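You operate a simulated robot arm through the tools that you are given. There is no shell and no other tool. Be economical: measure what you need, move in short steps, check, and stop when the job is done.

Carry out the task below with a simulated robot arm. There is one attempt and no reset: what you move stays moved.

TASK
Slide the yellow edge guard along the perforated top until it stands next to the blue shackle.
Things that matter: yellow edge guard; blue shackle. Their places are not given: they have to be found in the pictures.

It is judged by the outcome, as a careful person would: the job done as asked, and still so three seconds after it is handed in. It fails if anything else is knocked over, pushed out of place, dropped, spilled or broken.

THE ROBOT
A 7-joint arm with a two-finger parallel gripper, fixed in place. Base frame: the origin is at the foot of the arm, x ahead of it, y to its left, z up; the work surface is at about z = 0. Lengths are in mm, angles in rad, forces in N, time in s.
With the tool pointing down near the work surface it reaches from about 240 to 620 mm from the base axis. Its first joint turns from -1.152 to 1.152 rad. Payload 2.6 kg.
Tool frame: the origin (TCP) lies between the finger pads and is the grasp point; the fingertips stand 30 mm ahead of it; z points along the fingers, y is the line along which they close. The gripper opens to 94 mm. The fingers are 28 mm wide and 10 mm thick; the gripper's body (50 by 96 mm) begins 55 mm behind the TCP.
Orientation is told as [roll, pitch, yaw] about the base's x, y, z axes, in that order, counted from this pose: with the fingers straight down and closing along the base's y, the tool's x points along the base's -x, its y along +y and its z along -z.

THE INTERFACE
- The arm moves only by the tool nudge_tool. Its argument "moves" is a list of rows, each a list of 6 numbers: the shift along the tool's x, y, z in mm, then the turn, a rotation vector about the tool's x, y, z in rad. In form: [[tx, ty, tz, rx, ry, rz], ...]. A call has 1 to 10 rows; each row is the pose to reach, as a shift and turn from the pose commanded when the call began, along the tool's axes at that moment. "grip" is the opening, from 0 (shut) to 1 (fully open), set as the call begins (left out, the last holds). A row lasts 0.2 s, in which the tool goes at most 50 mm and 0.15 rad; a call with a longer step from one row to the next is refused whole, and so is a gripper value outside its range. A pose out of reach is approached as far as the arm can. The call stops where the force on the tool passes 40 N (or 10 N more than at its start, if that is more) or the arm is blocked; 0.2 s more then pass. The fingers move at their own pace (about 72 mm/s each) and stop on an object; they squeeze with about 24 N. The grip force told is the motor's: it shows also when the fingers shut on nothing. Time passes only in rows, and 0.2 s behind the last, so rows that repeat a pose let the fingers close. It gives the time, the measured TCP pose, the force on the tool (base axes), the opening and the grip force at its end, in the units of the frame above (readings bear some noise).
- Cameras (640 x 400 px; columns grow to the right, rows downward): "scene" is fixed at [32.2, 428.4, 564.2]; the picture's right is [-0.81, -0.59, 0.00], its down [-0.34, 0.48, -0.81] and it looks along [0.47, -0.66, -0.59] (base axes); focal length 322 px, centre (320, 200). "wrist" rides on the gripper at [-37, 0, -58] in the tool frame; the picture's right is [0.00, -1.00, 0.00], its down [0.97, 0.00, -0.24] and it looks along [0.24, 0.00, 0.97] (tool axes); focal length 218 px, centre (320, 200).
- capture(camera): a new picture of that camera. No time passes.
- measure_at(camera, pixels): for up to 12 pixels [column, row] of the newest picture of that camera ("zoom" is the newest enlarged one), the place [x, y, z] in the base frame of the surface seen there, good to about 3 mm. No time passes.
- enlarge(camera, box): a new picture of the part [left, top, right, bottom] of that camera's present view, enlarged. No time passes.
- close_job(): hands the job in; it is judged then, once.

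Work in short steps. Measure before you move; look again where a grasp or a placing could have gone wrong, and mend it. You have 60 turns and 20 pictures in all, the two below and enlarged ones among them. Open the gripper and draw the arm clear of the work before you hand the job in, unless the task says otherwise; then end with one line.

The tools are called after "Request:" by a JSON object that holds its "fn" and its "kwargs". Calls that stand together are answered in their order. nudge_tool: Moves the arm, as the interface text tells. Its arguments: {"type":"object","properties":{"moves":{"type":"array","items":{"type":"array","items":{"type":"number"}}},"grip":{"type":"number"}},"required":["moves"]} The other tools are called the same way: capture (camera) takes a picture; measure_at (camera, pixels) gives the place of the surface under pixels of a picture; enlarge (camera, box) takes an enlarged picture of a part of a camera's view; close_job () hands the job in.

At the start:

```text
time_s: 0.0
position: [353.7, -174.0, 289.2]
ee_rot: [0.001, 0.0, 0.001]
ft_force: [-0.6, 0.8, -0.2]
grip_width: 94.0
grip_force: 0.1
```

scene: 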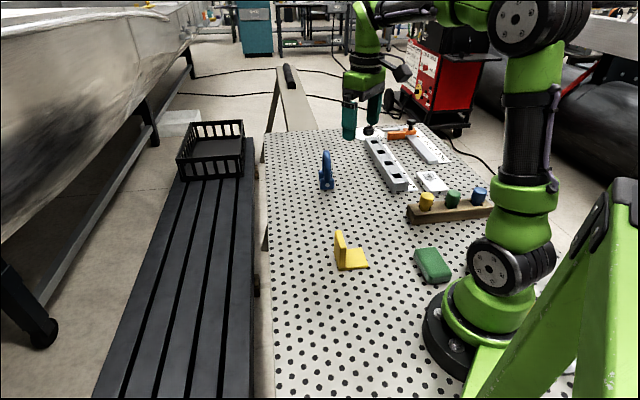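
wrist: 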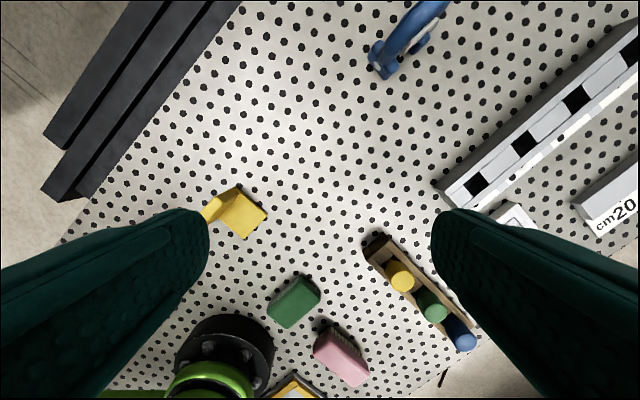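

The yellow L-shaped guard is at scene (347,255) and the blue shackle at (326,172). I'll enlarge that area and measure both.

Request:
{"fn": "enlarge", "kwargs": {"camera": "scene", "box": [260, 130, 420, 290]}}

Request:
{"fn": "measure_at", "kwargs": {"camera": "scene", "pixels": [[338, 234], [337, 268], [345, 268], [368, 266], [360, 250], [345, 258], [326, 154], [323, 187], [331, 187], [327, 172], [345, 290], [340, 210]]}}

```text
2.50 times, centred on (340, 210) of scene
```

zoom: 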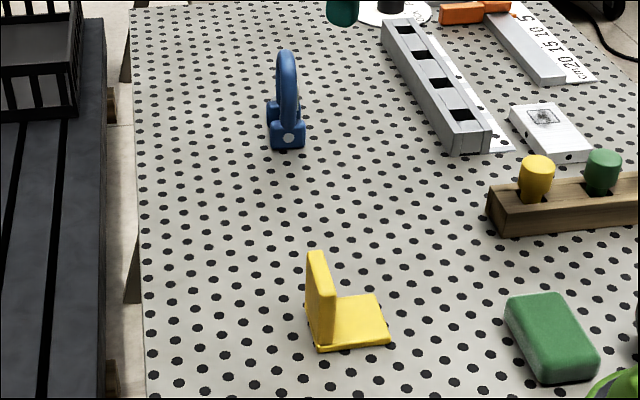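

```text
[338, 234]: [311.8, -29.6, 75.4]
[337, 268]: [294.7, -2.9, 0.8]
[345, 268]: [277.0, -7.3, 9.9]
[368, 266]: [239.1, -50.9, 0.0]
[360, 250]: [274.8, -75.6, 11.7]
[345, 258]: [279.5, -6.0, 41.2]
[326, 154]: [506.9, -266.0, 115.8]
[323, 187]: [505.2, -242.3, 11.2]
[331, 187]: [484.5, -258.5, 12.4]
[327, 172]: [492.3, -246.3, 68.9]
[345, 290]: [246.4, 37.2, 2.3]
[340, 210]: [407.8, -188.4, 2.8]
```

The zoom shows the guard's corners clearly, so I'll measure those and the shackle's base.

Request:
{"fn": "measure_at", "kwargs": {"camera": "zoom", "pixels": [[311, 256], [324, 256], [333, 289], [321, 289], [322, 343], [332, 335], [386, 338], [371, 297], [342, 299], [307, 310], [360, 320], [316, 270]]}}

Request:
{"fn": "measure_at", "kwargs": {"camera": "zoom", "pixels": [[276, 145], [301, 143], [269, 118], [270, 104], [301, 124], [288, 136], [286, 55], [280, 70], [295, 100], [285, 110], [272, 138], [300, 108]]}}

Request:
{"fn": "enlarge", "kwargs": {"camera": "wrist", "box": [180, 0, 480, 260]}}

```text
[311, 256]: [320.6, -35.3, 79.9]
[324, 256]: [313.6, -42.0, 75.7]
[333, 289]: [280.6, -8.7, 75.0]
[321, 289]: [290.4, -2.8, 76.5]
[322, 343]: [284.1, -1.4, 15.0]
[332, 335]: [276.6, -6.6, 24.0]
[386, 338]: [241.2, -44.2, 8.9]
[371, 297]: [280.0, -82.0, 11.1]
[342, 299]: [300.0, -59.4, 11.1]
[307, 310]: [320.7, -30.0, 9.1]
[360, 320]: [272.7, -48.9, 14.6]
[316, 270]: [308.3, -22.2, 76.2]
```

```text
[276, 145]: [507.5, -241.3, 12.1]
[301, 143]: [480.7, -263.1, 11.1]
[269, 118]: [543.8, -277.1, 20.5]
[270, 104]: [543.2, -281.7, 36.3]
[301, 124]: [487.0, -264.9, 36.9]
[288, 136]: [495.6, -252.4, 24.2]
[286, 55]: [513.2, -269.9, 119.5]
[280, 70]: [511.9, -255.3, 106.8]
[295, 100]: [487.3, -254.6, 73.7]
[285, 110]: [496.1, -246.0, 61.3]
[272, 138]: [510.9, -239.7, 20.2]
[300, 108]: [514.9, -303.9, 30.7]
```

```text
1.54 times, centred on (330, 130) of wrist
```

zoom: 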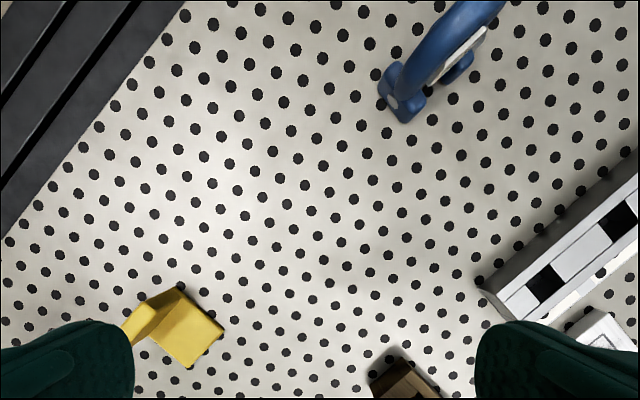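

The guard's upright runs along (0.71,-0.70), which points straight at the shackle. It is about 44 mm long, 11 mm thick and 78 mm tall. The shackle's near face is about 270 mm further along that line. I'll move above the upright and yaw by -45° so the fingers straddle it.

Request:
{"fn": "nudge_tool", "kwargs": {"grip": 1, "moves": [[9.5, 26.2, 20, 0, 0, 0.131], [19, 52.5, 40, 0, 0, 0.262], [28.5, 78.7, 60, 0, 0, 0.393], [38, 105, 80, 0, 0, 0.524], [47.5, 131, 100, 0, 0, 0.655], [57, 157.5, 120, 0, 0, 0.785], [57, 157.5, 120, 0, 0, 0.785]]}}

Request:
{"fn": "capture", "kwargs": {"camera": "wrist"}}

```text
time_s: 1.6
position: [296.0, -16.3, 168.6]
ee_rot: [-0.001, 0.0, -0.784]
ft_force: [0.2, 0.1, 0.2]
grip_width: 94.1
grip_force: 0.0
```

```text
15 pictures are left
```

wrist: 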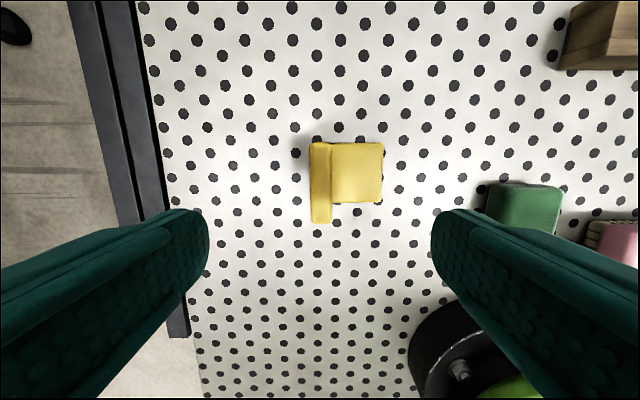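

The upright is centred at column 320 between the fingers and aligned with them. I'll descend 100 mm and leave the gripper open.

Request:
{"fn": "nudge_tool", "kwargs": {"moves": [[0, 0, 40, 0, 0, 0], [0, 0, 75, 0, 0, 0], [0, 0, 100, 0, 0, 0], [0, 0, 100, 0, 0, 0]]}}

Request:
{"fn": "capture", "kwargs": {"camera": "wrist"}}

```text
time_s: 2.6
position: [296.3, -18.0, 69.1]
ee_rot: [0.0, 0.001, -0.786]
ft_force: [0.0, 0.2, -0.8]
grip_width: 94.0
grip_force: 0.0
```

```text
14 pictures are left
```

wrist: 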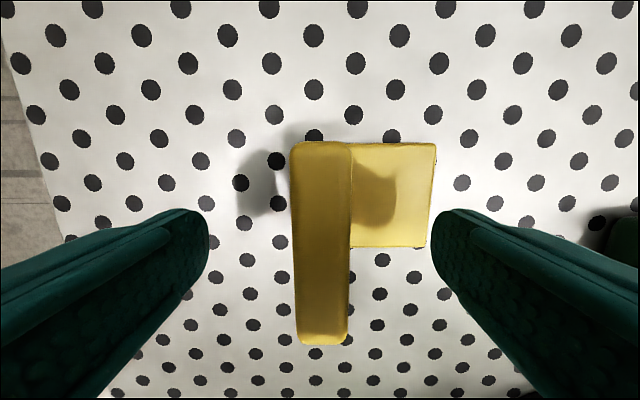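

The upright sits squarely between the fingers, so I'll close on it.

Request:
{"fn": "nudge_tool", "kwargs": {"grip": 0, "moves": [[0, 0, 0, 0, 0, 0], [0, 0, 0, 0, 0, 0], [0, 0, 0, 0, 0, 0], [0, 0, 0, 0, 0, 0], [0, 0, 0, 0, 0, 0]]}}

```text
time_s: 3.8
position: [296.2, -17.3, 68.8]
ee_rot: [0.001, -0.001, -0.785]
ft_force: [0.7, 0.2, 0.6]
grip_width: 19.9
grip_force: 24.0
```

The grip is holding at 19.9 mm. I'll slide it 40 mm along tool -x as a trial.

Request:
{"fn": "nudge_tool", "kwargs": {"moves": [[-10, 0, 0, 0, 0, 0], [-25, 0, 0, 0, 0, 0], [-40, 0, 0, 0, 0, 0]]}}

Request:
{"fn": "enlarge", "kwargs": {"camera": "scene", "box": [260, 130, 420, 290]}}

```text
time_s: 4.6
position: [325.3, -44.6, 69.2]
ee_rot: [0.0, -0.001, -0.785]
ft_force: [-0.5, 0.1, 2.2]
grip_width: 19.7
grip_force: 23.8
```

```text
2.50 times, centred on (340, 210) of scene
```

zoom: 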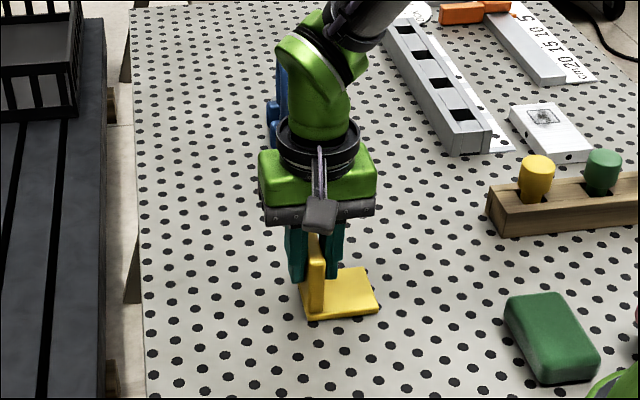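

The guard slides flat with the gripper. I'll go on another 180 mm along the same line, then check.

Request:
{"fn": "nudge_tool", "kwargs": {"moves": [[-20, 0, 0, 0, 0, 0], [-40, 0, 0, 0, 0, 0], [-60, 0, 0, 0, 0, 0], [-80, 0, 0, 0, 0, 0], [-100, 0, 0, 0, 0, 0], [-120, 0, 0, 0, 0, 0], [-140, 0, 0, 0, 0, 0], [-160, 0, 0, 0, 0, 0], [-180, 0, 0, 0, 0, 0]]}}

Request:
{"fn": "capture", "kwargs": {"camera": "wrist"}}

Request:
{"fn": "enlarge", "kwargs": {"camera": "scene", "box": [260, 110, 420, 210]}}

```text
time_s: 6.6
position: [451.1, -171.1, 69.0]
ee_rot: [0.0, -0.001, -0.786]
ft_force: [-3.2, 4.4, 15.2]
grip_width: 19.9
grip_force: 23.7
```

```text
12 pictures are left
```

wrist: 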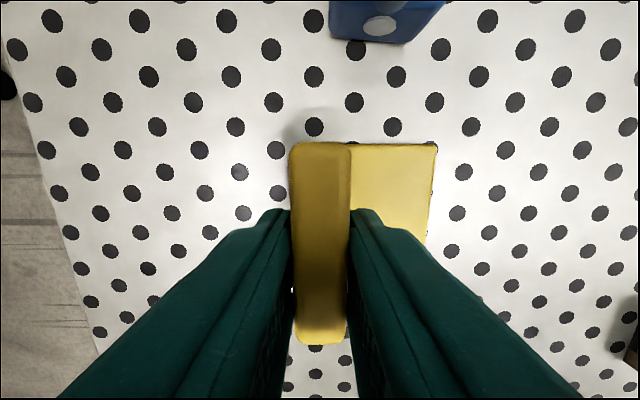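

```text
4.00 times, centred on (340, 160) of scene
```

zoom: 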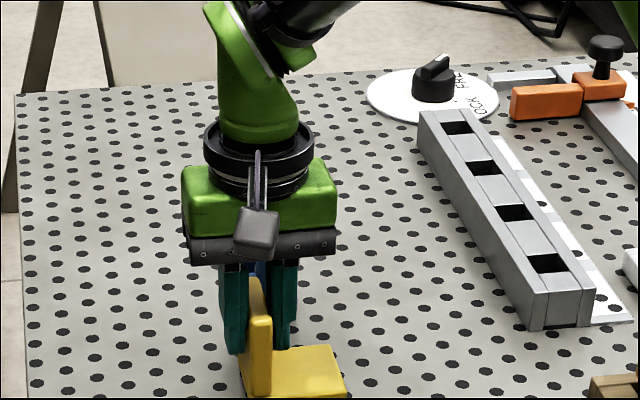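

The shackle is at the top of the wrist view, with its lug's lower edge around (378,43). I'll measure the gap that remains.

Request:
{"fn": "measure_at", "kwargs": {"camera": "wrist", "pixels": [[340, 36], [378, 40], [410, 40], [378, 48], [390, 145], [425, 147], [320, 145], [379, 25], [435, 5], [333, 20], [420, 10], [425, 240]]}}

```text
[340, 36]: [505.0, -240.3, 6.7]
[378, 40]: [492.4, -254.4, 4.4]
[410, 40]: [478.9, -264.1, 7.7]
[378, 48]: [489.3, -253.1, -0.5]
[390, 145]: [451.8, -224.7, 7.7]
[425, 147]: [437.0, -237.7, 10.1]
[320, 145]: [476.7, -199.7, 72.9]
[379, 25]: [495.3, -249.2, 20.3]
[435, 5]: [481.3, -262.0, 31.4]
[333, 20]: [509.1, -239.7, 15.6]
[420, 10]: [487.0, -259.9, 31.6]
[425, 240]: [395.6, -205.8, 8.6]
```

The guard's front is about 48 mm from the shackle's face. I'll advance 37 mm slowly, which leaves a gap of about 11 mm, and ease the downward load a little.

Request:
{"fn": "nudge_tool", "kwargs": {"moves": [[-10, 0, -0.3, 0, 0, 0], [-19, 0, -0.5, 0, 0, 0], [-28, 0, -0.5, 0, 0, 0], [-37, 0, -0.5, 0, 0, 0], [-37, 0, -0.5, 0, 0, 0]]}}

Request:
{"fn": "capture", "kwargs": {"camera": "wrist"}}

```text
time_s: 7.8
position: [478.3, -198.6, 68.8]
ee_rot: [0.0, 0.0, -0.784]
ft_force: [-1.5, 0.6, 2.3]
grip_width: 19.6
grip_force: 23.9
```

```text
10 pictures are left
```

wrist: 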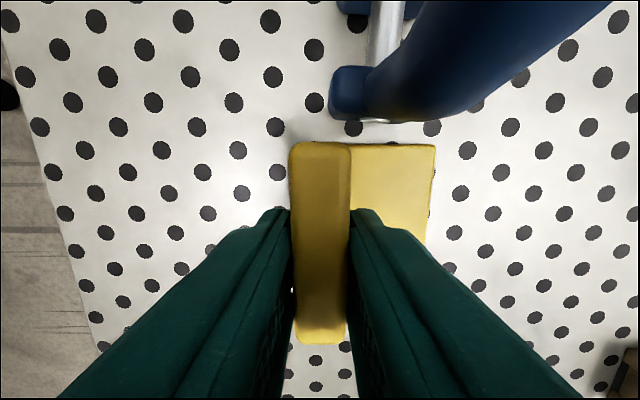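

The guard now stands about 11 mm from the shackle without touching it. I'll open the gripper in place.

Request:
{"fn": "nudge_tool", "kwargs": {"grip": 0.6, "moves": [[0, 0, 0, 0, 0, 0], [0, 0, 0, 0, 0, 0], [0, 0, 0, 0, 0, 0]]}}

Request:
{"fn": "nudge_tool", "kwargs": {"moves": [[0, 0, -15, 0, 0, 0], [0, 0, -40, 0, 0, 0], [0, 0, -75, 0, 0, 0], [30, 0, -110, 0, 0, 0], [70, 0, -140, 0, 0, 0], [110, 0, -160, 0, 0, 0], [150, 0, -180, 0, 0, 0], [150, 0, -180, 0, 0, 0]]}}

Request:
{"fn": "capture", "kwargs": {"camera": "scene"}}

Request:
{"fn": "capture", "kwargs": {"camera": "wrist"}}

```text
time_s: 8.6
position: [478.6, -198.8, 68.9]
ee_rot: [0.0, -0.001, -0.786]
ft_force: [-0.3, -0.1, 0.8]
grip_width: 56.5
grip_force: 0.1
```

```text
time_s: 10.4
position: [371.8, -92.3, 248.8]
ee_rot: [0.001, 0.0, -0.785]
ft_force: [0.5, -0.1, 0.3]
grip_width: 56.1
grip_force: 0.0
```

```text
9 pictures are left
```

scene: 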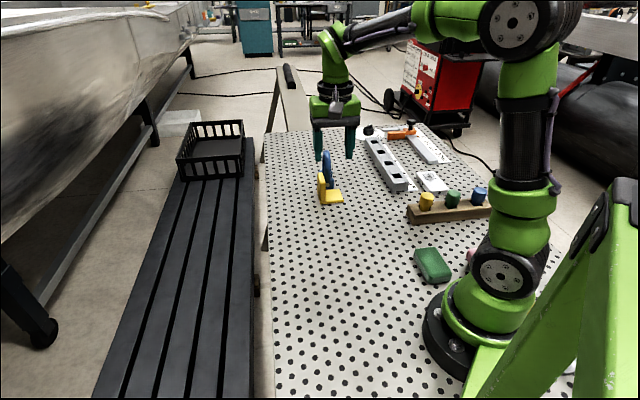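

```text
8 pictures are left
```

wrist: 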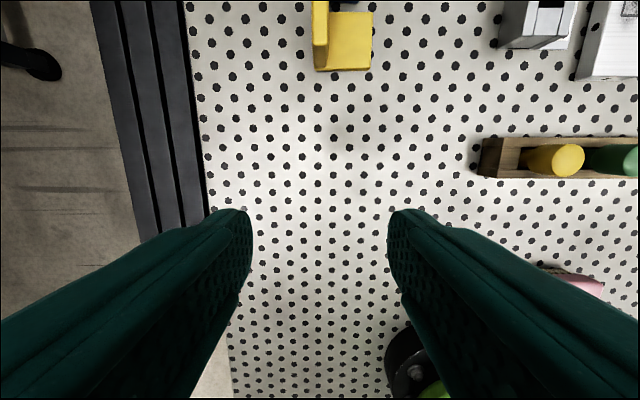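

The guard stands upright next to the shackle at scene (328,190), nothing else was disturbed, and the arm is clear, so I'm handing in.

Request:
{"fn": "close_job", "kwargs": {}}

```text
The job is handed in.
```

The yellow edge guard was slid along the perforated top and now stands upright about 11 mm from the blue shackle; the gripper is open, the arm is clear and the job is handed in.
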